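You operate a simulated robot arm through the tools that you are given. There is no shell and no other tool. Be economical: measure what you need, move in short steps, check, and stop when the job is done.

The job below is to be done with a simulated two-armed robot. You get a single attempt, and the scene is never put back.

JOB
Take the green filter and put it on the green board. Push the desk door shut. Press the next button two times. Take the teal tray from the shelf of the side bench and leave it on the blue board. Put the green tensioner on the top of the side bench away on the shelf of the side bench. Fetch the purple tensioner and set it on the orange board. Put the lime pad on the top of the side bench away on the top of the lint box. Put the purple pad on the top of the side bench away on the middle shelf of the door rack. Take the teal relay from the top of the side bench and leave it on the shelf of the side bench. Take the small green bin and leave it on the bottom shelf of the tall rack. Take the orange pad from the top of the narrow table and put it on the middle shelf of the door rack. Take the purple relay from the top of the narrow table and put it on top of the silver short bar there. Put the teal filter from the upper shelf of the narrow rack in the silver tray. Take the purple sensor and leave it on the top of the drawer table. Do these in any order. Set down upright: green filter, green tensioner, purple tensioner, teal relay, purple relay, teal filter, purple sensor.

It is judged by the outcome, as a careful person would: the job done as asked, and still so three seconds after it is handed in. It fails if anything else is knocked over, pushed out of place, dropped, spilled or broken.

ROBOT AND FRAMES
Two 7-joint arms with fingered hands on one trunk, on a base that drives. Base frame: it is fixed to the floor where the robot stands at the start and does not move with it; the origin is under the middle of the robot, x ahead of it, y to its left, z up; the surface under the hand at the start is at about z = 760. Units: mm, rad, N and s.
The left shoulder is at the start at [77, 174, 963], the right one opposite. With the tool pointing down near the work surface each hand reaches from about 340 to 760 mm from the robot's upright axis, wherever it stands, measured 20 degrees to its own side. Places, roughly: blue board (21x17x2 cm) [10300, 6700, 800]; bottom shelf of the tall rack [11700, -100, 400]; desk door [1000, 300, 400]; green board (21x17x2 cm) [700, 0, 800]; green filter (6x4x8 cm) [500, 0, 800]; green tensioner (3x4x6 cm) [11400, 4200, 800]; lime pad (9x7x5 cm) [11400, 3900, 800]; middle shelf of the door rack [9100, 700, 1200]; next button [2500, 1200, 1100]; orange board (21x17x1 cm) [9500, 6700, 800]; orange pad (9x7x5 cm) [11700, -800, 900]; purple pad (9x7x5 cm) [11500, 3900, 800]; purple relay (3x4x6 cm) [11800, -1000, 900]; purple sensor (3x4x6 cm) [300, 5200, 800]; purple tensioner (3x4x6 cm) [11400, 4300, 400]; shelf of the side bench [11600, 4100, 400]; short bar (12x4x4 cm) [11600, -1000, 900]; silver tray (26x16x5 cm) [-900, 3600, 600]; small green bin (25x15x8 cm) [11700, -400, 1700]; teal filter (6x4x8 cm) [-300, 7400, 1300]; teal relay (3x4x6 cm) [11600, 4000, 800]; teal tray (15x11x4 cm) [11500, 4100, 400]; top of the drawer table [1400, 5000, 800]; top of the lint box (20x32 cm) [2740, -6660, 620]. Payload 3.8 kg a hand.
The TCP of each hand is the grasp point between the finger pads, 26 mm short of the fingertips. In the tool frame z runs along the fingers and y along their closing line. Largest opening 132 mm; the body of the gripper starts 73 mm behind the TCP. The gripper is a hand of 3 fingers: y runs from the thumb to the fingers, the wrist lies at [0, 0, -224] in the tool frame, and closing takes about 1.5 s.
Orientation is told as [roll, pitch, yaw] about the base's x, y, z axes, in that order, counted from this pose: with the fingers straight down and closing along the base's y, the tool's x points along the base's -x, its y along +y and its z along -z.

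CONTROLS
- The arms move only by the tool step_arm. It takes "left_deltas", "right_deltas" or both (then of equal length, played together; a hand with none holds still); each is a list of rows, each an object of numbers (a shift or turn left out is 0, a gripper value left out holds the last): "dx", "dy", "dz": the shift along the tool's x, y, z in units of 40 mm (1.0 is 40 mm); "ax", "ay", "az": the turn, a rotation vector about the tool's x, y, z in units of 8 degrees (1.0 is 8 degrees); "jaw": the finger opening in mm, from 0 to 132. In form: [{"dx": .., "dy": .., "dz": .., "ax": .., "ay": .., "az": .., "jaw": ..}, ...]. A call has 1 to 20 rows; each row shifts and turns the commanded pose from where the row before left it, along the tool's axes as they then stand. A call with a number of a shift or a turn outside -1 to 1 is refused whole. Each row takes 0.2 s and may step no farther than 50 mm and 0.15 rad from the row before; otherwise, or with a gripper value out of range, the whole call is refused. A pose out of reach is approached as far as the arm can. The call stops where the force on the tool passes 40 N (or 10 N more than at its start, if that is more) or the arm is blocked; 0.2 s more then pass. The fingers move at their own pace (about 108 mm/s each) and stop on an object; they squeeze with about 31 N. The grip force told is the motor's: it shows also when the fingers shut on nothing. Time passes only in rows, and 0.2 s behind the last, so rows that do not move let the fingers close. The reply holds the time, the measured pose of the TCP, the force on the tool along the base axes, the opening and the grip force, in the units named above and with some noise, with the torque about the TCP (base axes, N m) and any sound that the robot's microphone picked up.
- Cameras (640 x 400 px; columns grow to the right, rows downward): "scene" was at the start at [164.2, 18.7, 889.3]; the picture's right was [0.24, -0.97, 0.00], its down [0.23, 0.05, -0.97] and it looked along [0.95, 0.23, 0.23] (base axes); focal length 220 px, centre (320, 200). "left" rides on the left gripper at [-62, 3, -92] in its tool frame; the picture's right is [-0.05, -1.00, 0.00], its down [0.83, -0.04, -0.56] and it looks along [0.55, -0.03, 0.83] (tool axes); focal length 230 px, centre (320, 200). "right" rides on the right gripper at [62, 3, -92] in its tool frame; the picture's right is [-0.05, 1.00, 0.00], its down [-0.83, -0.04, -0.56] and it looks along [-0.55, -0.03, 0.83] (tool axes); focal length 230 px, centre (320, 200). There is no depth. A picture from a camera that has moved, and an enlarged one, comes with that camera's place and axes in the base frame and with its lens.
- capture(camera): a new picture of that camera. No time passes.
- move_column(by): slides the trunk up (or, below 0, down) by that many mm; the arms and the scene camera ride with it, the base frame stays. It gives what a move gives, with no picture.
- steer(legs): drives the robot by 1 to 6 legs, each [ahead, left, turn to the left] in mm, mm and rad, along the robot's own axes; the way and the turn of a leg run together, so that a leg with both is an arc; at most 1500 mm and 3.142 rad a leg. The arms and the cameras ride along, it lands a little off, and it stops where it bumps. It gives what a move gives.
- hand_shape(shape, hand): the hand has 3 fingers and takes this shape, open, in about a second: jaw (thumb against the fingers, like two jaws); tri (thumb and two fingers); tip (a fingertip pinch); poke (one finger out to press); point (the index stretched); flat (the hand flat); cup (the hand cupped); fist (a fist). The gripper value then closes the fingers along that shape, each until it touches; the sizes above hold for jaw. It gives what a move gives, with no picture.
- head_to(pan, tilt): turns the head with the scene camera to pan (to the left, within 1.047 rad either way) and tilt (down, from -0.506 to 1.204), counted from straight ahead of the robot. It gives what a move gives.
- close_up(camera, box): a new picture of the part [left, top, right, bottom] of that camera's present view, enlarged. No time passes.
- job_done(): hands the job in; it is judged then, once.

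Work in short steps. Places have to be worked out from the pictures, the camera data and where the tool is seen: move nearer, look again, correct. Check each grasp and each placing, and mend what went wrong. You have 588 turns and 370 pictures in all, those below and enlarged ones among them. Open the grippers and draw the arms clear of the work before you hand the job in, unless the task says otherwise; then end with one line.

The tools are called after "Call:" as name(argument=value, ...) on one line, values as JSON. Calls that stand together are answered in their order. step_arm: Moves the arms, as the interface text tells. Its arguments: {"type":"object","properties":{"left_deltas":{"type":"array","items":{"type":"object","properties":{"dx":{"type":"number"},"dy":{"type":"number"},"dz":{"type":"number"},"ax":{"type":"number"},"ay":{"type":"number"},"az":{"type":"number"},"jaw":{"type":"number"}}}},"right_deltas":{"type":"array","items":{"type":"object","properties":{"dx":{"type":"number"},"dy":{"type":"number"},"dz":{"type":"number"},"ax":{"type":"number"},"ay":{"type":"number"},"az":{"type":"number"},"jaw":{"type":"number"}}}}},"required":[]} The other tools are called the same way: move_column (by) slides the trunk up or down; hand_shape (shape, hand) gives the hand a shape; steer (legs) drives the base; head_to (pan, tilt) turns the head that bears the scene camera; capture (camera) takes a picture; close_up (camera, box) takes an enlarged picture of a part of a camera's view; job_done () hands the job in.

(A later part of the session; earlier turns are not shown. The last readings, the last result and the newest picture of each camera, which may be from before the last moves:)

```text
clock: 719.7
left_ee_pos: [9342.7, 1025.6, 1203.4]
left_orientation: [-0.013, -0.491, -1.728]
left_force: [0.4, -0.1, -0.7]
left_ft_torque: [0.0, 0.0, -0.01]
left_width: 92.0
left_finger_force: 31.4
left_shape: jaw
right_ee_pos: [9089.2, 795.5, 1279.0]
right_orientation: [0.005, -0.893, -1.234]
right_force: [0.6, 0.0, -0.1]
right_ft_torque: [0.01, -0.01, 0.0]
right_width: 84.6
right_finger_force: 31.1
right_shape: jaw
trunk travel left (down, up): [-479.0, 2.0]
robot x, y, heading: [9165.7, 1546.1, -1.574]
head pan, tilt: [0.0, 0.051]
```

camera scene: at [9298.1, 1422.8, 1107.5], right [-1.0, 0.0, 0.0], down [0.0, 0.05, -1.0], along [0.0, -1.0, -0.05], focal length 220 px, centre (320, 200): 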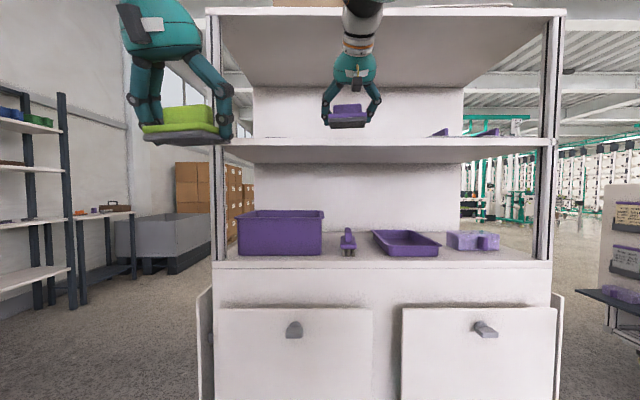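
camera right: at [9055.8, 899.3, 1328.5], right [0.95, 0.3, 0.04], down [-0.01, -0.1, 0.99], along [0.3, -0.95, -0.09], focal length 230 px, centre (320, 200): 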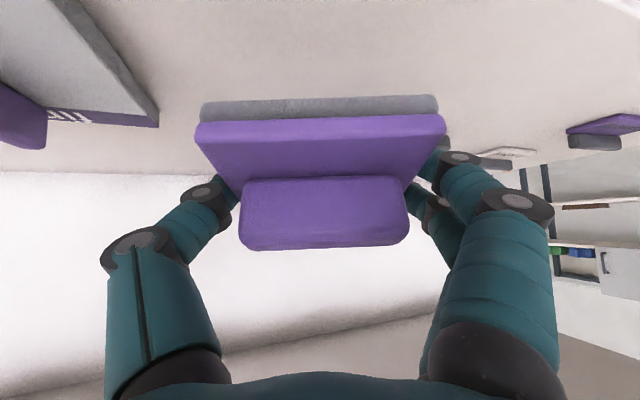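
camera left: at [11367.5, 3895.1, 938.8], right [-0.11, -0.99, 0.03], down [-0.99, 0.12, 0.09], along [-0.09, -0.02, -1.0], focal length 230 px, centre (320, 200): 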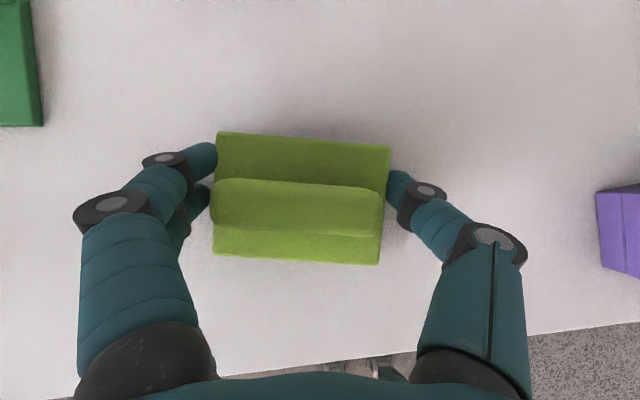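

Call:
step_arm(right_deltas=[{"dx": 0.06, "dz": 0.05}, {"dx": 0.06, "dz": 0.05}, {"dx": 0.06, "dz": 0.05}, {}])

Call:
capture(camera="right")

```text
clock: 720.7
left_ee_pos: [9343.3, 1026.6, 1203.7]
left_orientation: [-0.013, -0.489, -1.726]
left_force: [0.1, 0.0, -0.5]
left_ft_torque: [0.0, -0.01, 0.01]
left_width: 91.9
left_finger_force: 30.8
left_shape: jaw
right_ee_pos: [9090.4, 796.1, 1270.2]
right_orientation: [0.0, -0.893, -1.232]
right_force: [0.8, -2.4, 6.1]
right_ft_torque: [0.16, -0.18, -0.06]
right_width: 84.2
right_finger_force: 30.6
right_shape: jaw
trunk travel left (down, up): [-479.0, 2.0]
robot x, y, heading: [9165.9, 1543.8, -1.575]
head pan, tilt: [0.0, 0.051]
```

```text
161 pictures are left
camera right: at [9055.9, 900.0, 1280.8], right [0.95, 0.3, 0.04], down [-0.01, -0.1, 1.0], along [0.3, -0.95, -0.09], focal length 230 px, centre (320, 200)
```

right: 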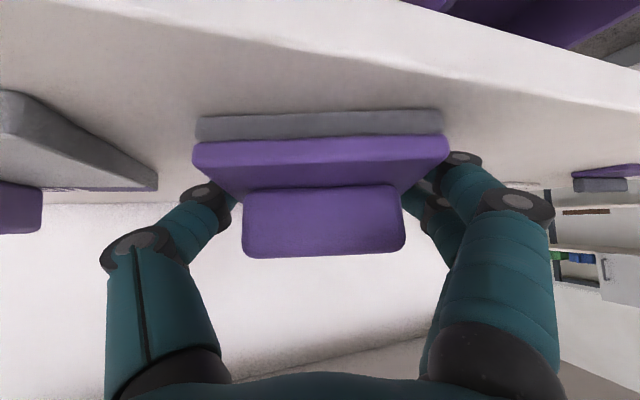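

Contact. One more light press and open.

Call:
step_arm(right_deltas=[{"dx": 0.04, "dz": 0.03}, {"jaw": 90}, {"jaw": 98}, {"jaw": 108}, {}, {}, {}])

Call:
capture(camera="right")

```text
clock: 722.3
left_ee_pos: [9343.5, 1026.2, 1203.6]
left_orientation: [-0.015, -0.492, -1.728]
left_force: [0.1, 0.5, -0.5]
left_ft_torque: [0.01, 0.03, 0.05]
left_width: 91.9
left_finger_force: 30.3
left_shape: jaw
right_ee_pos: [9088.4, 795.9, 1270.0]
right_orientation: [0.001, -0.898, -1.234]
right_force: [-5.9, -3.7, 17.7]
right_ft_torque: [0.09, -0.89, -0.23]
right_width: 104.2
right_finger_force: 0.0
right_shape: jaw
trunk travel left (down, up): [-479.0, 2.0]
robot x, y, heading: [9162.6, 1544.1, -1.571]
head pan, tilt: [0.0, 0.051]
```

```text
160 pictures are left
camera right: at [9054.9, 900.7, 1280.3], right [0.95, 0.3, 0.04], down [-0.01, -0.09, 1.0], along [0.3, -0.95, -0.09], focal length 230 px, centre (320, 200)
```

right: 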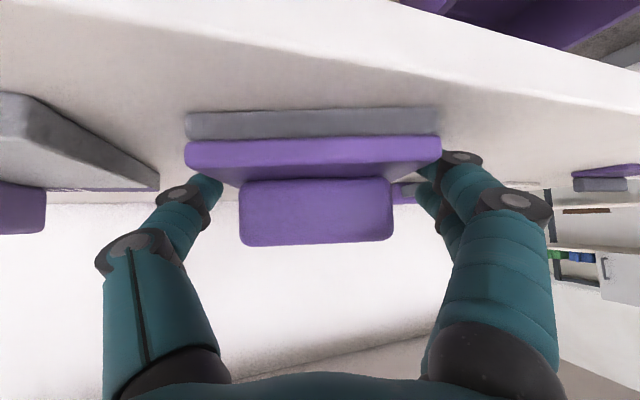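

A fingertip presses on the shelf; raise 6 mm so it can open.

Call:
step_arm(right_deltas=[{"dx": -0.06, "dz": -0.05}, {"dx": -0.06, "dz": -0.05}, {"jaw": 118}, {}, {}])

Call:
capture(camera="right")

```text
clock: 723.5
left_ee_pos: [9344.0, 1023.9, 1202.2]
left_orientation: [-0.013, -0.488, -1.726]
left_force: [-0.4, 0.1, -0.6]
left_ft_torque: [-0.02, 0.02, -0.02]
left_width: 91.8
left_finger_force: 31.2
left_shape: jaw
right_ee_pos: [9090.2, 794.8, 1268.5]
right_orientation: [0.003, -0.886, -1.232]
right_force: [0.6, 0.0, -0.2]
right_ft_torque: [0.02, -0.01, 0.01]
right_width: 117.5
right_finger_force: 0.0
right_shape: jaw
trunk travel left (down, up): [-479.0, 2.0]
robot x, y, heading: [9163.7, 1549.0, -1.576]
head pan, tilt: [0.0, 0.051]
```

```text
159 pictures are left
camera right: at [9056.8, 899.2, 1281.4], right [0.95, 0.3, 0.04], down [-0.01, -0.1, 0.99], along [0.31, -0.95, -0.1], focal length 230 px, centre (320, 200)
```

right: 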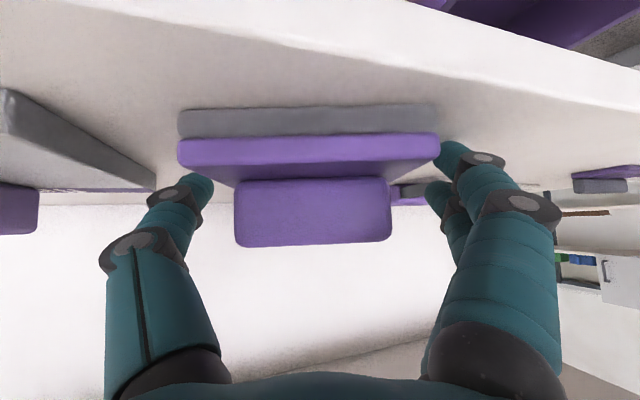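

Pad lies flat now. Open fully and withdraw.

Call:
step_arm(right_deltas=[{"jaw": 132}, {}, {}])

Call:
steer(legs=[[-120, 0, 0]])

Call:
capture(camera="right")

```text
clock: 724.3
left_ee_pos: [9344.7, 1024.4, 1203.0]
left_orientation: [-0.015, -0.491, -1.728]
left_force: [-0.1, 0.9, -1.0]
left_ft_torque: [0.01, -0.02, 0.01]
left_width: 91.8
left_finger_force: 31.5
left_shape: jaw
right_ee_pos: [9090.2, 794.1, 1272.1]
right_orientation: [0.0, -0.892, -1.232]
right_force: [0.2, 0.6, 0.4]
right_ft_torque: [0.0, 0.02, -0.02]
right_width: 132.2
right_finger_force: 0.1
right_shape: jaw
trunk travel left (down, up): [-479.0, 2.0]
robot x, y, heading: [9159.9, 1546.1, -1.575]
head pan, tilt: [0.0, 0.051]
```

```text
clock: 725.5
left_ee_pos: [9345.5, 1141.7, 1203.0]
left_orientation: [-0.014, -0.489, -1.724]
left_force: [-0.1, 0.8, -0.9]
left_ft_torque: [0.03, 0.01, 0.02]
left_width: 91.8
left_finger_force: 30.6
left_shape: jaw
right_ee_pos: [9091.3, 911.4, 1271.5]
right_orientation: [0.005, -0.891, -1.232]
right_force: [-0.3, 0.8, 0.1]
right_ft_torque: [-0.02, 0.02, 0.01]
right_width: 132.2
right_finger_force: 0.1
right_shape: jaw
trunk travel left (down, up): [-479.0, 2.0]
robot x, y, heading: [9162.4, 1661.1, -1.571]
head pan, tilt: [0.0, 0.051]
```

```text
158 pictures are left
camera right: at [9057.4, 1015.9, 1282.4], right [0.95, 0.3, 0.04], down [-0.01, -0.1, 0.99], along [0.31, -0.95, -0.09], focal length 230 px, centre (320, 200)
```

right: 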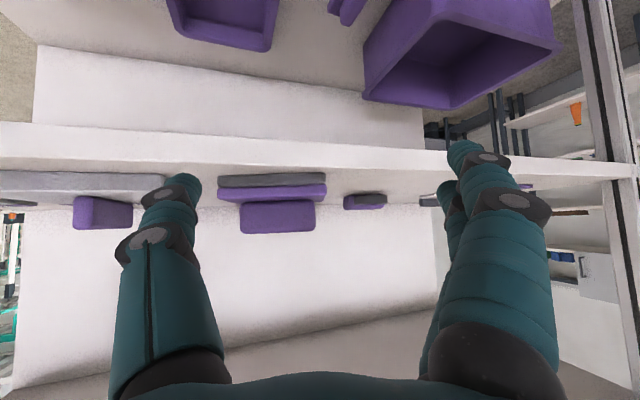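

Purple pad lies flat on the middle shelf. Now over to the tall rack/narrow table area: back off, turn left and look.

Call:
steer(legs=[[-300, 0, 0], [0, 0, 0.95]])

Call:
head_to(pan=0, tilt=0.1)

Call:
capture(camera="scene")

```text
clock: 730.0
left_ee_pos: [9690.7, 1803.2, 1204.0]
left_orientation: [-0.014, -0.489, -0.782]
left_force: [0.9, 0.1, -0.9]
left_ft_torque: [-0.02, 0.0, 0.0]
left_width: 91.8
left_finger_force: 31.2
left_shape: jaw
right_ee_pos: [9728.2, 1461.9, 1272.7]
right_orientation: [0.004, -0.888, -0.287]
right_force: [-0.5, 0.1, 0.6]
right_ft_torque: [0.0, 0.01, 0.01]
right_width: 132.0
right_finger_force: 0.0
right_shape: jaw
trunk travel left (down, up): [-479.0, 2.0]
robot x, y, heading: [9163.6, 1960.3, -0.626]
head pan, tilt: [0.0, 0.051]
```

```text
clock: 730.6
left_ee_pos: [9692.1, 1801.8, 1203.5]
left_orientation: [-0.014, -0.491, -0.78]
left_force: [0.4, -1.5, -1.6]
left_ft_torque: [0.02, -0.01, -0.02]
left_width: 91.7
left_finger_force: 30.9
left_shape: jaw
right_ee_pos: [9728.4, 1461.0, 1272.2]
right_orientation: [0.002, -0.891, -0.289]
right_force: [0.1, -0.4, -0.5]
right_ft_torque: [0.03, 0.01, 0.01]
right_width: 131.7
right_finger_force: 0.0
right_shape: jaw
trunk travel left (down, up): [-479.0, 2.0]
robot x, y, heading: [9163.8, 1963.8, -0.627]
head pan, tilt: [0.0, 0.099]
```

```text
157 pictures are left
camera scene: at [9327.6, 1842.2, 1102.8], right [-0.59, -0.81, 0.0], down [-0.08, 0.06, -1.0], along [0.81, -0.58, -0.1], focal length 220 px, centre (320, 200)
```

scene: 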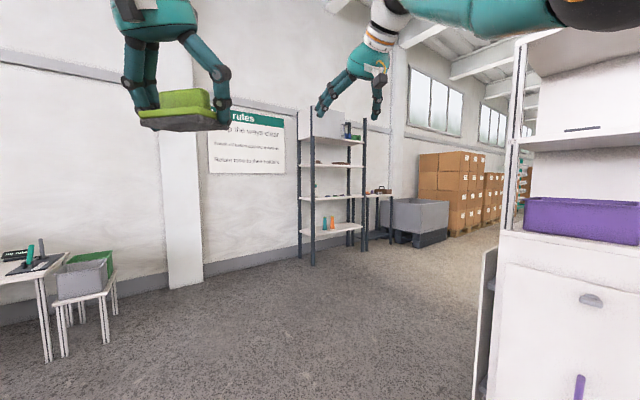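

Tall rack at the wall ahead. I go via (10400, 900), turn to face +x, then strafe right to y≈-300.

Call:
steer(legs=[[0, 0, -0.085], [820, 0, 0], [820, 0, 0], [0, 0, 0.71], [0, -1150, 0]])

Call:
capture(camera="scene")

```text
clock: 751.6
left_ee_pos: [10884.9, -132.7, 1203.3]
left_orientation: [-0.013, -0.489, -0.188]
left_force: [0.2, 0.5, -1.0]
left_ft_torque: [-0.01, -0.08, 0.0]
left_width: 91.5
left_finger_force: 31.4
left_shape: jaw
right_ee_pos: [11106.8, -394.8, 1272.0]
right_orientation: [0.004, -0.889, 0.305]
right_force: [0.1, -0.1, 0.4]
right_ft_torque: [0.0, 0.04, 0.0]
right_width: 132.0
right_finger_force: 0.0
right_shape: jaw
trunk travel left (down, up): [-479.0, 2.0]
robot x, y, heading: [10360.5, -297.1, -0.03]
head pan, tilt: [0.0, 0.099]
```

```text
156 pictures are left
camera scene: at [10561.0, -303.4, 1102.8], right [-0.03, -1.0, 0.0], down [-0.1, 0.0, -0.99], along [0.99, -0.03, -0.1], focal length 220 px, centre (320, 200)
```

scene: 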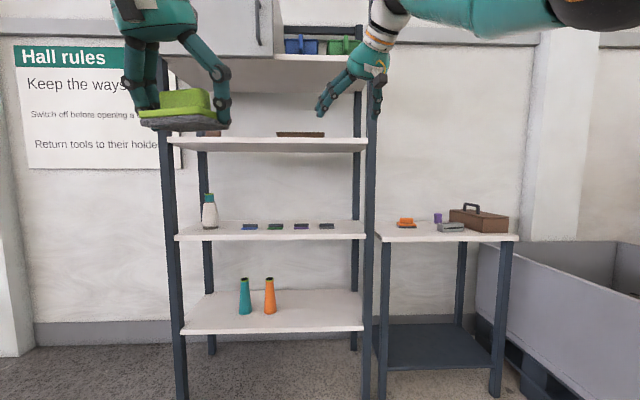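

Narrow table: orange pad, purple relay, grey bar visible; a big grey container stands obliquely at the right. I straighten and retract the right hand, then look at the container more closely.

Call:
step_arm(right_deltas=[{"dz": -1}, {"dz": -1}, {"ay": 0.9}, {"ay": 0.9}, {"ay": 0.9}, {"ay": 0.9}, {"ay": 0.9}, {"ay": 0.9}, {"az": 0.8}, {"az": 0.8}, {"az": 0.8}, {"dz": 1}, {"dz": 1}, {"dx": 0.8}, {"dx": 0.8}, {}])

Call:
head_to(pan=-0.7, tilt=0.35)

Call:
capture(camera="scene")

```text
clock: 755.0
left_ee_pos: [10885.9, -133.8, 1204.1]
left_orientation: [-0.016, -0.489, -0.184]
left_force: [-0.5, 0.0, -1.0]
left_ft_torque: [-0.01, 0.01, -0.01]
left_width: 91.6
left_finger_force: 30.8
left_shape: jaw
right_ee_pos: [10935.9, -442.1, 1209.6]
right_orientation: [0.106, -0.28, -0.051]
right_force: [0.3, 0.7, -0.6]
right_ft_torque: [-0.02, 0.04, -0.03]
right_width: 131.9
right_finger_force: 0.1
right_shape: jaw
right hand out of reach, approached as far as the arm can: row 5, 6, 7, 8
trunk travel left (down, up): [-479.0, 2.0]
robot x, y, heading: [10363.4, -295.9, -0.035]
head pan, tilt: [0.0, 0.099]
```

```text
clock: 756.0
left_ee_pos: [10884.4, -132.6, 1202.3]
left_orientation: [-0.012, -0.49, -0.186]
left_force: [-1.1, 0.3, -1.1]
left_ft_torque: [-0.03, 0.02, -0.06]
left_width: 91.8
left_finger_force: 30.8
left_shape: jaw
right_ee_pos: [10937.3, -441.3, 1209.7]
right_orientation: [0.11, -0.283, -0.051]
right_force: [-0.4, 0.1, 1.3]
right_ft_torque: [-0.04, 0.01, 0.0]
right_width: 131.9
right_finger_force: 0.0
right_shape: jaw
trunk travel left (down, up): [-479.0, 2.0]
robot x, y, heading: [10360.6, -295.6, -0.032]
head pan, tilt: [-0.7, 0.351]
```

```text
155 pictures are left
camera scene: at [10538.2, -362.5, 1079.4], right [-0.67, -0.74, 0.0], down [-0.26, 0.23, -0.94], along [0.7, -0.63, -0.34], focal length 220 px, centre (320, 200)
```

scene: 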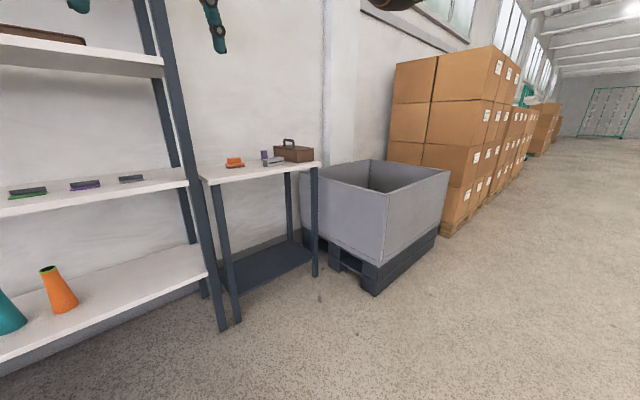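

The container's near corner is at about (11170, −1400): enough room. Zoom on the narrow table.

Call:
close_up(camera="scene", box=[190, 120, 340, 200])

Call:
step_arm(right_deltas=[{"ay": 0.9}, {"ay": 0.9}, {"ay": 0.3, "ax": -0.8}, {"dx": 0.7}, {"dx": 0.7}, {}])

Call:
steer(legs=[[0, -600, 0.03], [400, 0, 0]])

Call:
head_to(pan=0, tilt=0.35)

Call:
capture(camera="scene")

```text
4.27 times, centred on (265, 160) of scene
camera zoom: at [10538.2, -362.5, 1079.4], right [-0.67, -0.74, 0.0], down [-0.26, 0.23, -0.94], along [0.7, -0.63, -0.34], focal length 941 px, centre (555, 371)
```

zoom: 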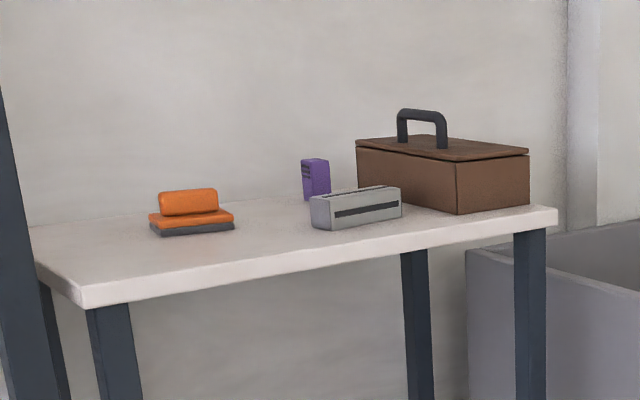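

```text
clock: 757.4
left_ee_pos: [10885.8, -133.0, 1203.4]
left_orientation: [-0.012, -0.489, -0.188]
left_force: [-0.5, 0.3, -1.9]
left_ft_torque: [-0.02, 0.0, -0.02]
left_width: 91.5
left_finger_force: 31.6
left_shape: jaw
right_ee_pos: [10879.9, -439.9, 1209.0]
right_orientation: [0.217, 0.009, -0.019]
right_force: [0.1, 0.2, -0.2]
right_ft_torque: [0.01, 0.0, 0.01]
right_width: 131.9
right_finger_force: 0.1
right_shape: jaw
trunk travel left (down, up): [-479.0, 2.0]
robot x, y, heading: [10360.5, -299.0, -0.033]
head pan, tilt: [-0.7, 0.351]
```

```text
clock: 765.2
left_ee_pos: [11265.7, -717.1, 1202.6]
left_orientation: [-0.013, -0.49, -0.16]
left_force: [-0.2, -0.7, 0.2]
left_ft_torque: [0.0, 0.02, -0.02]
left_width: 91.6
left_finger_force: 31.1
left_shape: jaw
right_ee_pos: [11269.9, -1023.6, 1210.9]
right_orientation: [0.215, 0.006, 0.012]
right_force: [0.0, -0.5, -0.2]
right_ft_torque: [0.0, 0.01, 0.01]
right_width: 131.9
right_finger_force: 0.0
right_shape: jaw
trunk travel left (down, up): [-479.0, 2.0]
robot x, y, heading: [10747.5, -898.2, -0.005]
head pan, tilt: [-0.7, 0.351]
```

```text
clock: 766.3
left_ee_pos: [11266.2, -716.8, 1203.2]
left_orientation: [-0.015, -0.49, -0.158]
left_force: [0.9, -0.3, -1.1]
left_ft_torque: [-0.03, 0.02, 0.07]
left_width: 91.7
left_finger_force: 31.2
left_shape: jaw
right_ee_pos: [11270.4, -1022.3, 1209.6]
right_orientation: [0.217, 0.009, 0.01]
right_force: [0.3, 0.4, 0.3]
right_ft_torque: [-0.05, 0.02, -0.03]
right_width: 132.0
right_finger_force: 0.0
right_shape: jaw
trunk travel left (down, up): [-479.0, 2.0]
robot x, y, heading: [10746.1, -892.4, -0.006]
head pan, tilt: [0.0, 0.351]
```

```text
153 pictures are left
camera scene: at [10948.8, -896.2, 1079.4], right [-0.01, -1.0, 0.0], down [-0.34, 0.0, -0.94], along [0.94, -0.01, -0.34], focal length 220 px, centre (320, 200)
```

scene: 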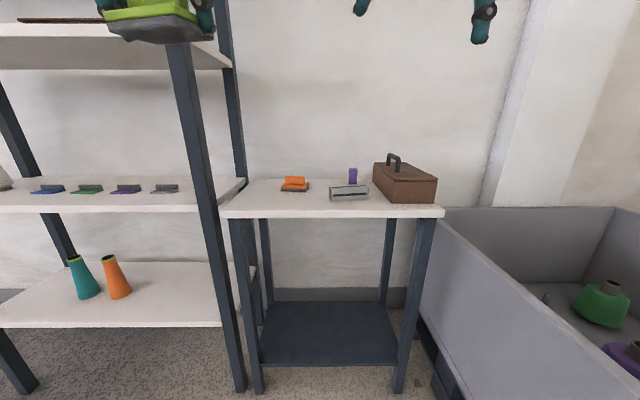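

Fix the right hand's roll, retract the left hand, drive 280 ahead and look down with the right camera.

Call:
step_arm(right_deltas=[{"ax": 0.78}, {"ax": 0.78}, {}, {}, {}], left_deltas=[{"dx": 0.85, "dz": -0.45}, {"dx": 0.85, "dz": -0.45}, {"dx": 0.85, "dz": -0.45}, {"dx": 0.6, "dz": -0.3}, {}])

Call:
steer(legs=[[300, 0, 0]])

Call:
capture(camera="right")

Call:
capture(camera="scene")

```text
clock: 767.5
left_ee_pos: [11127.4, -691.1, 1200.5]
left_orientation: [-0.015, -0.49, -0.159]
left_force: [-0.2, 0.0, -1.1]
left_ft_torque: [-0.01, -0.03, -0.04]
left_width: 91.9
left_finger_force: 30.7
left_shape: jaw
right_ee_pos: [11269.4, -1023.3, 1209.6]
right_orientation: [-0.003, 0.009, 0.01]
right_force: [0.3, -0.6, 0.1]
right_ft_torque: [-0.01, 0.01, -0.01]
right_width: 131.9
right_finger_force: 0.0
right_shape: jaw
trunk travel left (down, up): [-479.0, 2.0]
robot x, y, heading: [10748.5, -896.5, -0.006]
head pan, tilt: [0.0, 0.351]
```

```text
clock: 769.5
left_ee_pos: [11425.4, -690.8, 1201.2]
left_orientation: [-0.014, -0.49, -0.156]
left_force: [-0.5, 1.3, -0.4]
left_ft_torque: [-0.03, 0.04, 0.02]
left_width: 91.8
left_finger_force: 31.1
left_shape: jaw
right_ee_pos: [11571.0, -1021.9, 1210.6]
right_orientation: [0.0, 0.007, 0.016]
right_force: [-0.5, -1.1, 0.3]
right_ft_torque: [-0.01, 0.02, 0.01]
right_width: 132.1
right_finger_force: 0.1
right_shape: jaw
trunk travel left (down, up): [-479.0, 2.0]
robot x, y, heading: [11044.6, -894.9, -0.002]
head pan, tilt: [0.0, 0.351]
```

```text
152 pictures are left
camera right: at [11509.9, -1020.2, 1304.5], right [0.04, 1.0, 0.0], down [0.84, -0.03, 0.55], along [0.55, -0.02, -0.84], focal length 230 px, centre (320, 200)
```

right: 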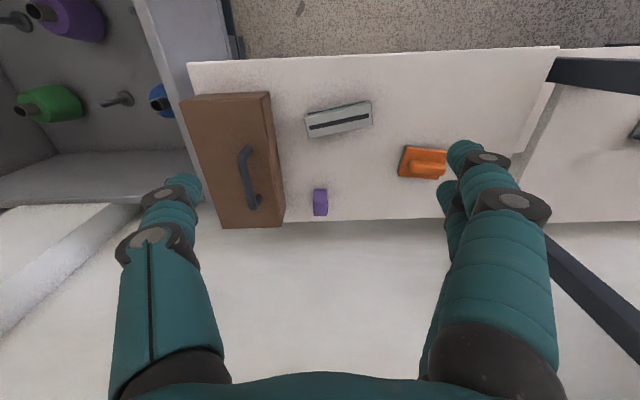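

```text
151 pictures are left
camera scene: at [11249.0, -896.2, 1079.5], right [0.0, -1.0, 0.0], down [-0.34, 0.0, -0.94], along [0.94, 0.0, -0.34], focal length 220 px, centre (320, 200)
```

scene: 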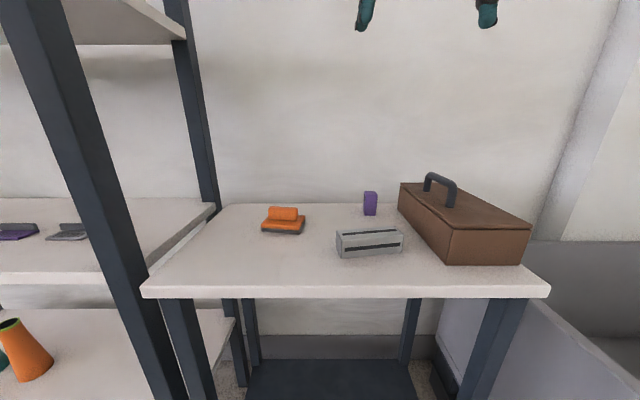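

Table top z≈833; relay at (11801, −1030), bar top centre ≈(11619, −992) turned ~14°. I move the left hand away from the rack post, drive 120 ahead, and bring the right hand over the relay.

Call:
step_arm(left_deltas=[{"dy": -0.8}, {"dy": -0.8}, {}, {}, {}, {}, {}, {}], right_deltas=[{"dz": 0.9, "jaw": 66}, {"dz": 0.9}, {"dz": 0.9}, {"dz": 0.9}, {"dz": 0.9}, {"dx": -0.9}, {"dx": -0.9}, {}])

Call:
steer(legs=[[120, 0, 0]])

Call:
capture(camera="right")

```text
clock: 771.4
left_ee_pos: [11417.5, -755.6, 1202.9]
left_orientation: [-0.012, -0.49, -0.154]
left_force: [-0.1, -0.3, -1.2]
left_ft_torque: [-0.05, 0.03, 0.0]
left_width: 91.7
left_finger_force: 31.4
left_shape: jaw
right_ee_pos: [11640.8, -1020.3, 1028.9]
right_orientation: [-0.002, 0.008, 0.015]
right_force: [-0.2, 0.6, -0.1]
right_ft_torque: [0.01, -0.02, 0.0]
right_width: 66.5
right_finger_force: 0.2
right_shape: jaw
trunk travel left (down, up): [-479.0, 2.0]
robot x, y, heading: [11045.8, -895.6, -0.0]
head pan, tilt: [0.0, 0.351]
```

```text
clock: 772.6
left_ee_pos: [11537.0, -756.3, 1203.2]
left_orientation: [-0.015, -0.49, -0.157]
left_force: [0.1, -0.5, -1.2]
left_ft_torque: [-0.03, 0.03, 0.0]
left_width: 91.8
left_finger_force: 31.1
left_shape: jaw
right_ee_pos: [11760.0, -1020.1, 1031.2]
right_orientation: [0.0, 0.007, 0.013]
right_force: [-0.6, 0.5, 0.0]
right_ft_torque: [0.01, 0.0, -0.01]
right_width: 66.6
right_finger_force: 0.1
right_shape: jaw
trunk travel left (down, up): [-479.0, 2.0]
robot x, y, heading: [11167.3, -896.3, 0.001]
head pan, tilt: [0.0, 0.351]
```

```text
150 pictures are left
camera right: at [11698.7, -1018.8, 1123.9], right [0.04, 1.0, 0.0], down [0.83, -0.03, 0.55], along [0.55, -0.02, -0.84], focal length 230 px, centre (320, 200)
```

right: 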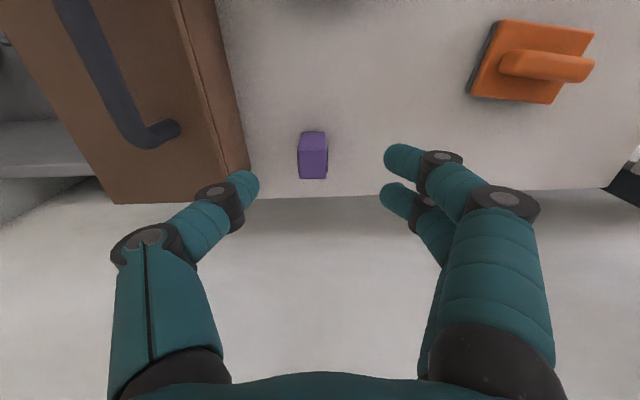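

Relay at (11804, −1030); the case is close on the thumb side, so narrow the jaw to 52. Position above it and descend half-way.

Call:
step_arm(right_deltas=[{"dx": -0.55, "dy": -0.12, "jaw": 52}, {"dx": -0.53, "dy": -0.12}, {"dz": 0.9}, {"dz": 0.9}, {"dz": 0.6}, {}])

Call:
capture(camera="right")

```text
clock: 774.0
left_ee_pos: [11537.4, -756.5, 1201.6]
left_orientation: [-0.015, -0.491, -0.156]
left_force: [0.3, 0.1, -0.5]
left_ft_torque: [0.0, 0.02, 0.01]
left_width: 91.6
left_finger_force: 31.3
left_shape: jaw
right_ee_pos: [11802.9, -1030.8, 934.4]
right_orientation: [0.0, 0.008, 0.012]
right_force: [0.2, -0.5, 0.0]
right_ft_torque: [0.0, 0.0, 0.01]
right_width: 52.4
right_finger_force: 0.0
right_shape: jaw
trunk travel left (down, up): [-479.0, 2.0]
robot x, y, heading: [11162.6, -894.5, -0.002]
head pan, tilt: [0.0, 0.351]
```

```text
149 pictures are left
camera right: at [11741.6, -1028.5, 1027.4], right [0.04, 1.0, 0.0], down [0.84, -0.03, 0.55], along [0.55, -0.02, -0.84], focal length 230 px, centre (320, 200)
```

right: 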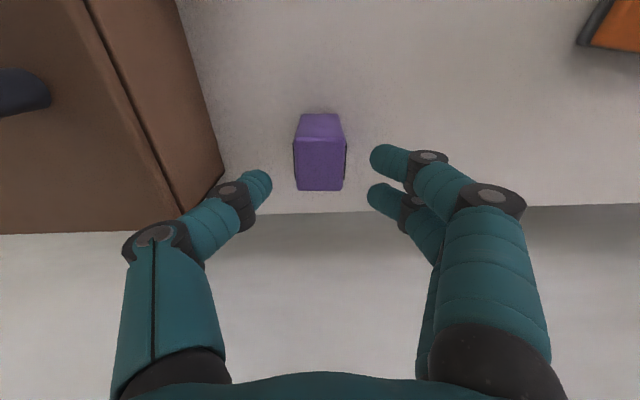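

Aligned with clearance from the case. Descend to z≈872 and close.

Call:
step_arm(right_deltas=[{"dz": 0.8}, {"dz": 0.77}, {"jaw": 15}, {}, {}, {}, {}])

Call:
capture(camera="right")

```text
clock: 775.6
left_ee_pos: [11537.0, -756.6, 1202.7]
left_orientation: [-0.014, -0.49, -0.156]
left_force: [0.8, 0.3, -0.9]
left_ft_torque: [0.01, 0.03, -0.01]
left_width: 91.9
left_finger_force: 30.9
left_shape: jaw
right_ee_pos: [11794.2, -1032.3, 870.5]
right_orientation: [0.001, 0.008, 0.012]
right_force: [0.8, -0.2, 0.5]
right_ft_torque: [-0.02, 0.02, 0.01]
right_width: 23.7
right_finger_force: 30.9
right_shape: jaw
right hand out of reach, approached as far as the arm can: row 2
trunk travel left (down, up): [-479.0, 2.0]
robot x, y, heading: [11167.2, -897.9, 0.002]
head pan, tilt: [0.0, 0.351]
```

```text
148 pictures are left
camera right: at [11735.3, -1030.1, 964.8], right [0.04, 1.0, 0.0], down [0.84, -0.03, 0.55], along [0.55, -0.02, -0.84], focal length 230 px, centre (320, 200)
```

right: 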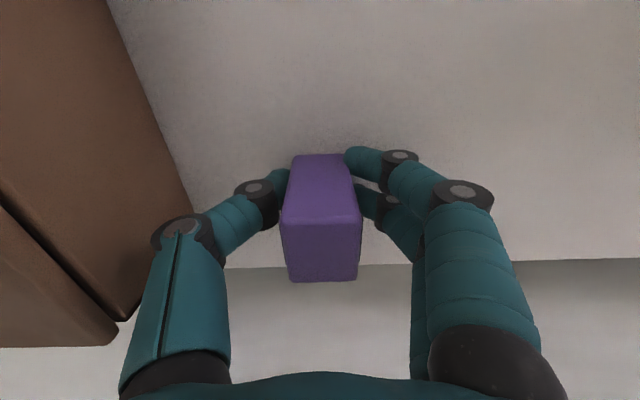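

Gripped. Lift 120 mm and bring it over the bar, turning 14° to match.

Call:
step_arm(right_deltas=[{"dz": -0.6}, {"dz": -0.9}, {"dz": -0.9}, {"dz": -0.7}, {"dx": 0.9, "dy": 0.2}, {"dx": 0.9, "dy": 0.2}, {"dx": 0.9, "dy": 0.2}, {"dx": 0.9, "dy": 0.2}, {"dx": 0.78, "dy": 0.2}, {"az": -0.8}, {"az": -0.8}, {}])

Call:
capture(camera="right")

Call:
capture(camera="scene")

```text
clock: 778.2
left_ee_pos: [11537.0, -756.2, 1201.5]
left_orientation: [-0.015, -0.488, -0.158]
left_force: [-0.2, -0.9, -1.6]
left_ft_torque: [0.01, 0.04, 0.01]
left_width: 91.3
left_finger_force: 30.7
left_shape: jaw
right_ee_pos: [11792.6, -980.0, 998.0]
right_orientation: [0.003, 0.009, 0.237]
right_force: [-0.1, 0.6, -0.7]
right_ft_torque: [0.01, 0.02, -0.03]
right_width: 23.7
right_finger_force: 30.8
right_shape: jaw
right hand out of reach, approached as far as the arm can: row 2, 5, 6, 7, 8, 9
trunk travel left (down, up): [-479.0, 2.0]
robot x, y, heading: [11163.2, -895.7, 0.004]
head pan, tilt: [0.0, 0.351]
```

```text
147 pictures are left
camera right: at [11732.8, -991.2, 1092.6], right [-0.18, 0.98, 0.0], down [0.82, 0.15, 0.55], along [0.54, 0.1, -0.84], focal length 230 px, centre (320, 200)
```

right: 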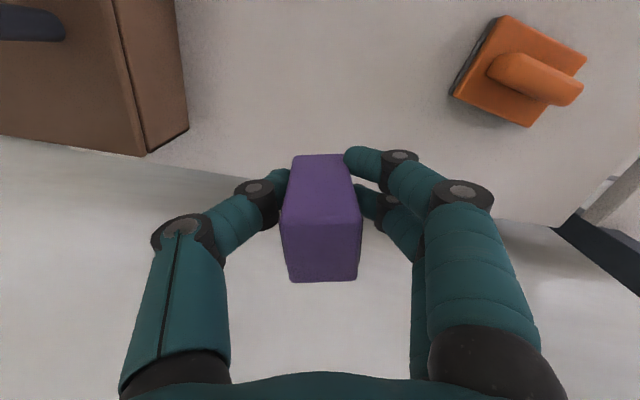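

```text
146 pictures are left
camera scene: at [11367.9, -896.7, 1079.4], right [0.0, -1.0, 0.0], down [-0.34, 0.0, -0.94], along [0.94, 0.0, -0.34], focal length 220 px, centre (320, 200)
```

scene: 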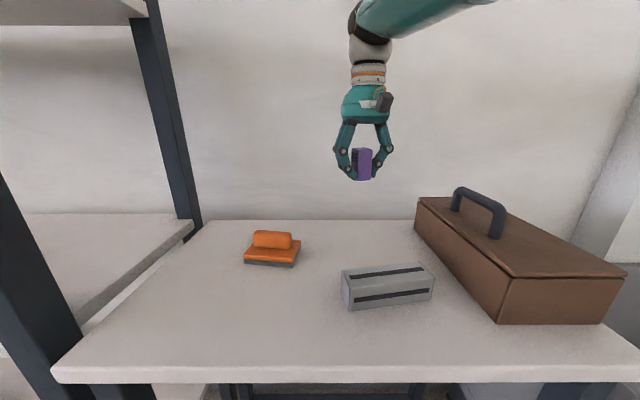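

The arm wouldn't retract near its reach limit; I drive back 172 mm instead and look.

Call:
steer(legs=[[-172, -12, 0]])

Call:
capture(camera="right")

Call:
capture(camera="scene")

```text
clock: 779.7
left_ee_pos: [11364.0, -768.0, 1201.7]
left_orientation: [-0.015, -0.488, -0.156]
left_force: [-0.7, 0.3, -0.6]
left_ft_torque: [-0.02, 0.06, 0.02]
left_width: 92.0
left_finger_force: 30.7
left_shape: jaw
right_ee_pos: [11618.9, -992.2, 998.0]
right_orientation: [0.002, 0.01, 0.236]
right_force: [-0.7, 1.1, -0.6]
right_ft_torque: [0.03, 0.02, 0.0]
right_width: 23.4
right_finger_force: 31.6
right_shape: jaw
trunk travel left (down, up): [-479.0, 2.0]
robot x, y, heading: [10994.7, -910.4, -0.004]
head pan, tilt: [0.0, 0.351]
```

```text
145 pictures are left
camera right: at [11559.3, -1003.1, 1092.0], right [-0.18, 0.98, 0.0], down [0.82, 0.15, 0.55], along [0.54, 0.1, -0.84], focal length 230 px, centre (320, 200)
```

right: 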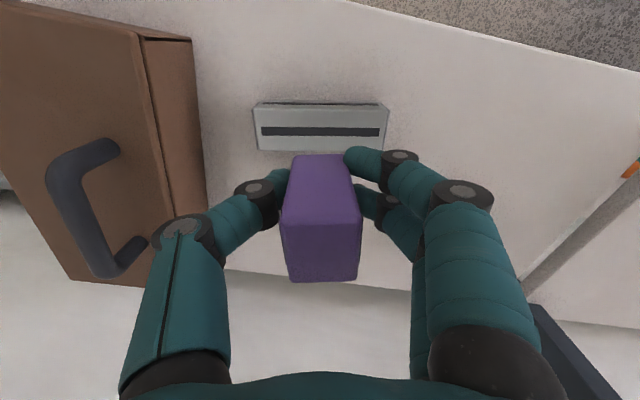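

```text
144 pictures are left
camera scene: at [11194.5, -908.1, 1079.2], right [0.0, -1.0, 0.0], down [-0.34, 0.0, -0.94], along [0.94, 0.0, -0.34], focal length 220 px, centre (320, 200)
```

scene: 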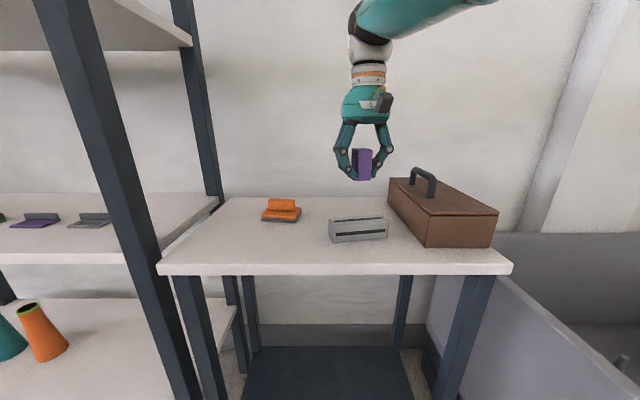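

Aligned with the bar (relay axis ~6 mm forward; correct). Lower 72 mm then in small steps.

Call:
step_arm(right_deltas=[{"dx": 0.14}, {"dz": 0.9}, {"dz": 0.85}, {}])

Call:
close_up(camera="scene", box=[310, 150, 430, 260])

Call:
capture(camera="right")

```text
clock: 780.7
left_ee_pos: [11362.0, -767.3, 1202.1]
left_orientation: [-0.014, -0.49, -0.156]
left_force: [0.1, 0.0, 0.3]
left_ft_torque: [0.0, -0.01, 0.01]
left_width: 91.5
left_finger_force: 30.8
left_shape: jaw
right_ee_pos: [11618.1, -989.7, 927.7]
right_orientation: [0.001, 0.009, 0.236]
right_force: [0.4, -0.3, -0.9]
right_ft_torque: [0.0, -0.02, -0.03]
right_width: 23.3
right_finger_force: 30.4
right_shape: jaw
right hand out of reach, approached as far as the arm can: row 1
trunk travel left (down, up): [-479.0, 2.0]
robot x, y, heading: [10992.8, -900.4, -0.006]
head pan, tilt: [0.0, 0.351]
```

```text
3.64 times, centred on (370, 205) of scene
camera zoom: at [11194.3, -908.1, 1079.5], right [0.0, -1.0, 0.0], down [-0.34, 0.0, -0.94], along [0.94, 0.0, -0.34], focal length 802 px, centre (138, 182)
```

zoom: 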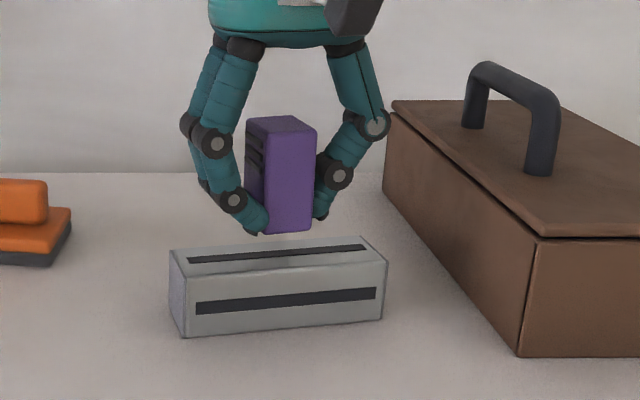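

```text
142 pictures are left
camera right: at [11558.2, -1001.9, 1022.5], right [-0.18, 0.98, 0.0], down [0.82, 0.15, 0.55], along [0.54, 0.1, -0.84], focal length 230 px, centre (320, 200)
```

right: 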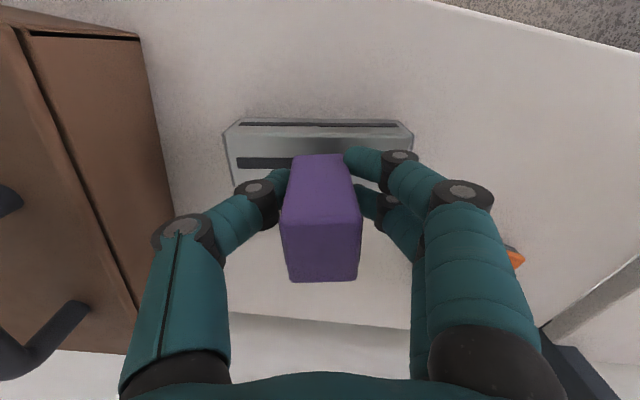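

Relay ~20 mm above the bar. Try a 5 mm back-shift again, then lower to contact.

Call:
step_arm(right_deltas=[{"dx": 0.15}, {"dz": 0.2}, {"dz": 0.1}, {"dz": 0.06}, {"dz": 0.06}, {}])

```text
clock: 782.1
left_ee_pos: [11363.4, -767.7, 1201.8]
left_orientation: [-0.014, -0.488, -0.158]
left_force: [0.3, -0.7, -1.4]
left_ft_torque: [0.01, -0.01, -0.01]
left_width: 91.6
left_finger_force: 31.8
left_shape: jaw
right_ee_pos: [11616.3, -992.2, 910.8]
right_orientation: [0.003, 0.008, 0.234]
right_force: [-0.5, -0.1, 0.1]
right_ft_torque: [0.01, 0.01, 0.0]
right_width: 23.2
right_finger_force: 31.3
right_shape: jaw
right hand out of reach, approached as far as the arm can: row 1
trunk travel left (down, up): [-479.0, 2.0]
robot x, y, heading: [10992.0, -906.5, 0.001]
head pan, tilt: [0.0, 0.351]
```

Call:
step_arm(right_deltas=[{"dz": 0.05}, {"dz": 0.05}, {"dz": 0.05}, {}])

Call:
close_up(camera="scene", box=[310, 150, 430, 260])

```text
clock: 783.1
left_ee_pos: [11362.4, -767.0, 1203.8]
left_orientation: [-0.014, -0.491, -0.158]
left_force: [1.4, 0.1, -0.8]
left_ft_torque: [-0.04, 0.05, 0.03]
left_width: 91.7
left_finger_force: 31.0
left_shape: jaw
right_ee_pos: [11617.5, -991.3, 908.4]
right_orientation: [0.0, 0.003, 0.235]
right_force: [0.7, -1.7, 13.7]
right_ft_torque: [-0.01, -0.02, 0.01]
right_width: 23.8
right_finger_force: 31.2
right_shape: jaw
trunk travel left (down, up): [-479.0, 2.0]
robot x, y, heading: [10989.1, -908.7, -0.013]
head pan, tilt: [0.0, 0.351]
```

```text
3.64 times, centred on (370, 205) of scene
camera zoom: at [11193.6, -908.1, 1080.0], right [0.0, -1.0, 0.0], down [-0.34, 0.0, -0.94], along [0.94, 0.0, -0.34], focal length 802 px, centre (138, 182)
```

zoom: 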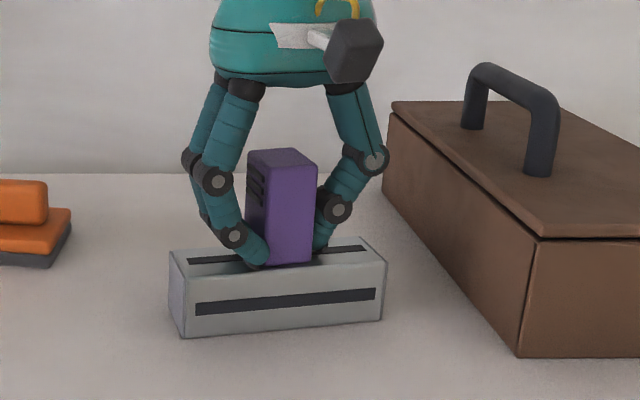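

On the bar. Relieve 1–2 mm and open gently.

Call:
step_arm(right_deltas=[{"dz": -0.04}, {"jaw": 34}, {"jaw": 46}, {"jaw": 62}, {}, {}, {}])

Call:
close_up(camera="scene", box=[310, 150, 430, 260])

```text
clock: 784.7
left_ee_pos: [11362.7, -766.2, 1203.1]
left_orientation: [-0.013, -0.492, -0.156]
left_force: [0.1, 0.1, -1.5]
left_ft_torque: [-0.01, -0.01, 0.0]
left_width: 91.8
left_finger_force: 31.3
left_shape: jaw
right_ee_pos: [11618.3, -991.4, 906.1]
right_orientation: [0.003, 0.008, 0.235]
right_force: [-0.1, -0.5, 4.4]
right_ft_torque: [0.16, 0.04, 0.04]
right_width: 60.1
right_finger_force: 0.1
right_shape: jaw
trunk travel left (down, up): [-479.0, 2.0]
robot x, y, heading: [10997.0, -907.4, -0.003]
head pan, tilt: [0.0, 0.351]
```

```text
3.64 times, centred on (370, 205) of scene
camera zoom: at [11194.0, -908.2, 1079.4], right [0.0, -1.0, 0.0], down [-0.34, 0.0, -0.94], along [0.94, 0.0, -0.34], focal length 802 px, centre (138, 182)
```

zoom: 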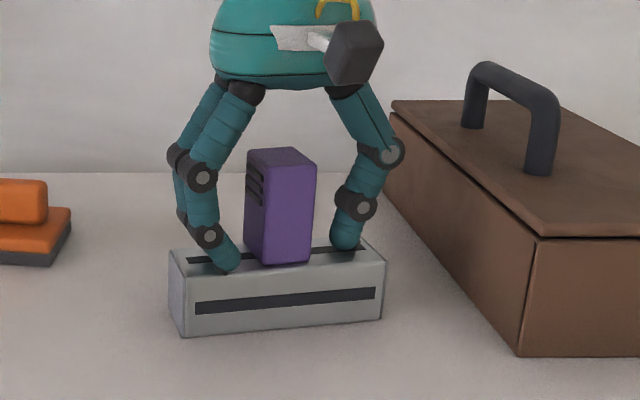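

Standing on the bar. Raise straight up.

Call:
step_arm(right_deltas=[{"dz": -0.15}, {"dz": -0.4}, {"dz": -0.7}, {"dz": -0.9}, {"dz": -0.9}, {}])

Call:
close_up(camera="scene", box=[230, 150, 430, 270])

```text
clock: 786.1
left_ee_pos: [11364.5, -768.7, 1201.1]
left_orientation: [-0.014, -0.49, -0.156]
left_force: [-0.6, -0.2, -1.0]
left_ft_torque: [0.0, -0.02, -0.01]
left_width: 91.7
left_finger_force: 31.3
left_shape: jaw
right_ee_pos: [11618.9, -992.2, 1027.7]
right_orientation: [0.003, 0.012, 0.235]
right_force: [-0.3, 0.7, -0.8]
right_ft_torque: [0.0, -0.02, 0.03]
right_width: 61.6
right_finger_force: 0.0
right_shape: jaw
trunk travel left (down, up): [-479.0, 2.0]
robot x, y, heading: [10992.5, -908.3, -0.008]
head pan, tilt: [0.0, 0.351]
```

```text
3.20 times, centred on (330, 210) of scene
camera zoom: at [11194.7, -908.3, 1079.2], right [0.0, -1.0, 0.0], down [-0.34, 0.0, -0.94], along [0.94, 0.0, -0.34], focal length 706 px, centre (288, 168)
```

zoom: 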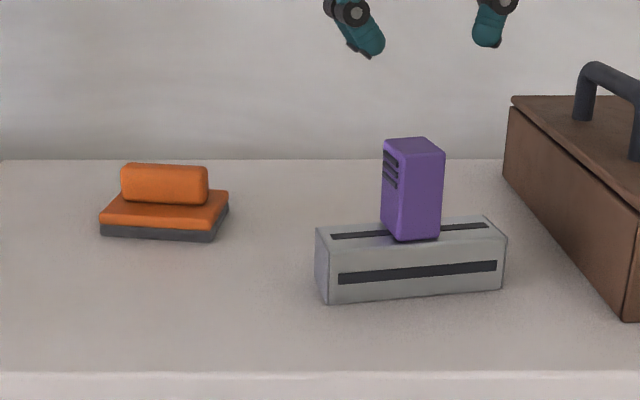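

Purple relay stands on the bar. Next the green bin on top of the tall rack: back off and raise the left hand as a "periscope" (its camera sits above the hand).

Call:
steer(legs=[[-350, 0, 0], [0, 400, 0]])

Call:
step_arm(left_deltas=[{"ay": -0.9}, {"ay": -0.9}, {"ay": -0.9}, {"ay": -0.9}, {"dx": -0.9}, {"dx": -0.9}, {"dx": -0.9}, {"dx": -0.9}, {"dx": -0.9}, {"dx": -0.9}, {"dx": -0.9}, {"dx": -0.9}, {}])

Call:
capture(camera="left")

Call:
head_to(pan=0, tilt=-0.3)

Call:
capture(camera="scene")

```text
clock: 792.0
left_ee_pos: [11013.7, -365.8, 1202.2]
left_orientation: [-0.014, -0.491, -0.153]
left_force: [-0.2, -0.6, -0.2]
left_ft_torque: [-0.04, -0.01, -0.02]
left_width: 91.7
left_finger_force: 30.7
left_shape: jaw
right_ee_pos: [11268.6, -589.1, 1026.4]
right_orientation: [0.002, 0.009, 0.24]
right_force: [-0.1, 1.2, 0.0]
right_ft_torque: [0.01, 0.0, -0.04]
right_width: 61.4
right_finger_force: 0.1
right_shape: jaw
trunk travel left (down, up): [-479.0, 2.0]
robot x, y, heading: [10644.9, -501.9, -0.003]
head pan, tilt: [0.0, 0.351]
```

```text
clock: 794.8
left_ee_pos: [11193.9, -407.2, 1465.5]
left_orientation: [-0.023, -0.991, -0.141]
left_force: [0.0, -0.3, -0.2]
left_ft_torque: [-0.01, 0.01, 0.01]
left_width: 91.8
left_finger_force: 30.8
left_shape: jaw
left hand out of reach, approached as far as the arm can: row 3, 4
right_ee_pos: [11268.9, -588.6, 1027.0]
right_orientation: [0.0, 0.009, 0.24]
right_force: [-0.1, -1.2, -1.1]
right_ft_torque: [0.01, -0.02, 0.03]
right_width: 61.4
right_finger_force: 0.1
right_shape: jaw
trunk travel left (down, up): [-479.0, 2.0]
robot x, y, heading: [10636.5, -506.9, -0.001]
head pan, tilt: [0.0, 0.351]
```

```text
138 pictures are left
camera left: at [11150.5, -395.1, 1568.0], right [-0.13, -0.99, 0.06], down [-0.91, 0.1, -0.39], along [0.38, -0.1, -0.92], focal length 230 px, centre (320, 200)
```

left: 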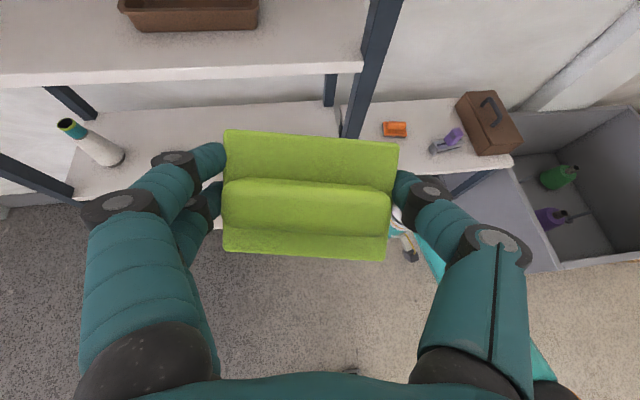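

```text
clock: 795.8
left_ee_pos: [11194.1, -406.0, 1465.7]
left_orientation: [-0.023, -0.992, -0.138]
left_force: [0.7, -0.1, -0.4]
left_ft_torque: [0.01, 0.02, 0.0]
left_width: 91.9
left_finger_force: 31.1
left_shape: jaw
right_ee_pos: [11268.5, -588.5, 1026.4]
right_orientation: [0.002, 0.008, 0.238]
right_force: [0.0, 0.7, 0.0]
right_ft_torque: [0.0, 0.01, 0.04]
right_width: 61.3
right_finger_force: 0.0
right_shape: jaw
trunk travel left (down, up): [-479.0, 2.0]
robot x, y, heading: [10642.9, -505.7, 0.004]
head pan, tilt: [0.0, -0.3]
```

```text
137 pictures are left
camera scene: at [10829.4, -506.9, 1137.3], right [0.0, -1.0, 0.0], down [0.29, 0.0, -0.96], along [0.96, 0.0, 0.29], focal length 220 px, centre (320, 200)
```

scene: 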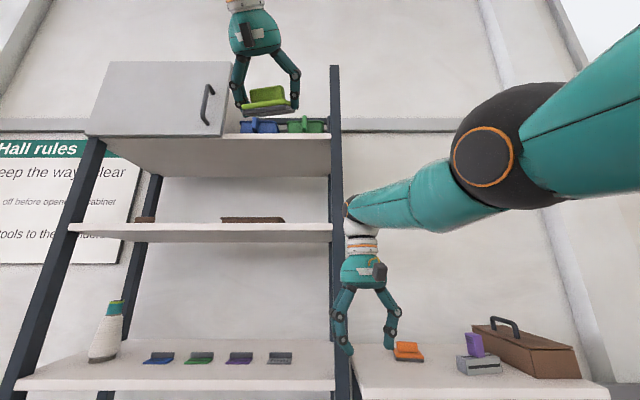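

Call:
close_up(camera="scene", box=[220, 60, 360, 190])

```text
3.08 times, centred on (290, 125) of scene
camera zoom: at [10829.4, -506.9, 1137.3], right [0.0, -1.0, 0.0], down [0.29, 0.0, -0.96], along [0.96, 0.0, 0.29], focal length 678 px, centre (412, 431)
```

zoom: 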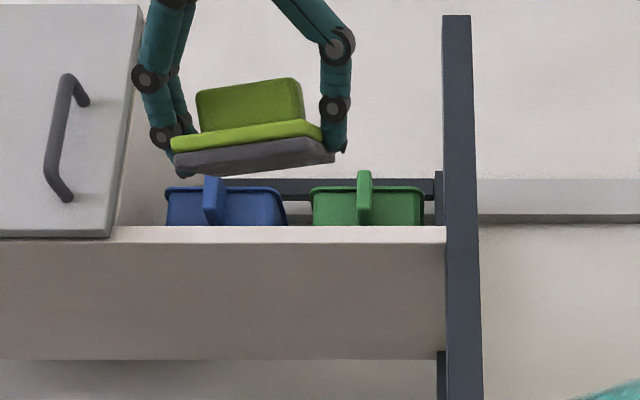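

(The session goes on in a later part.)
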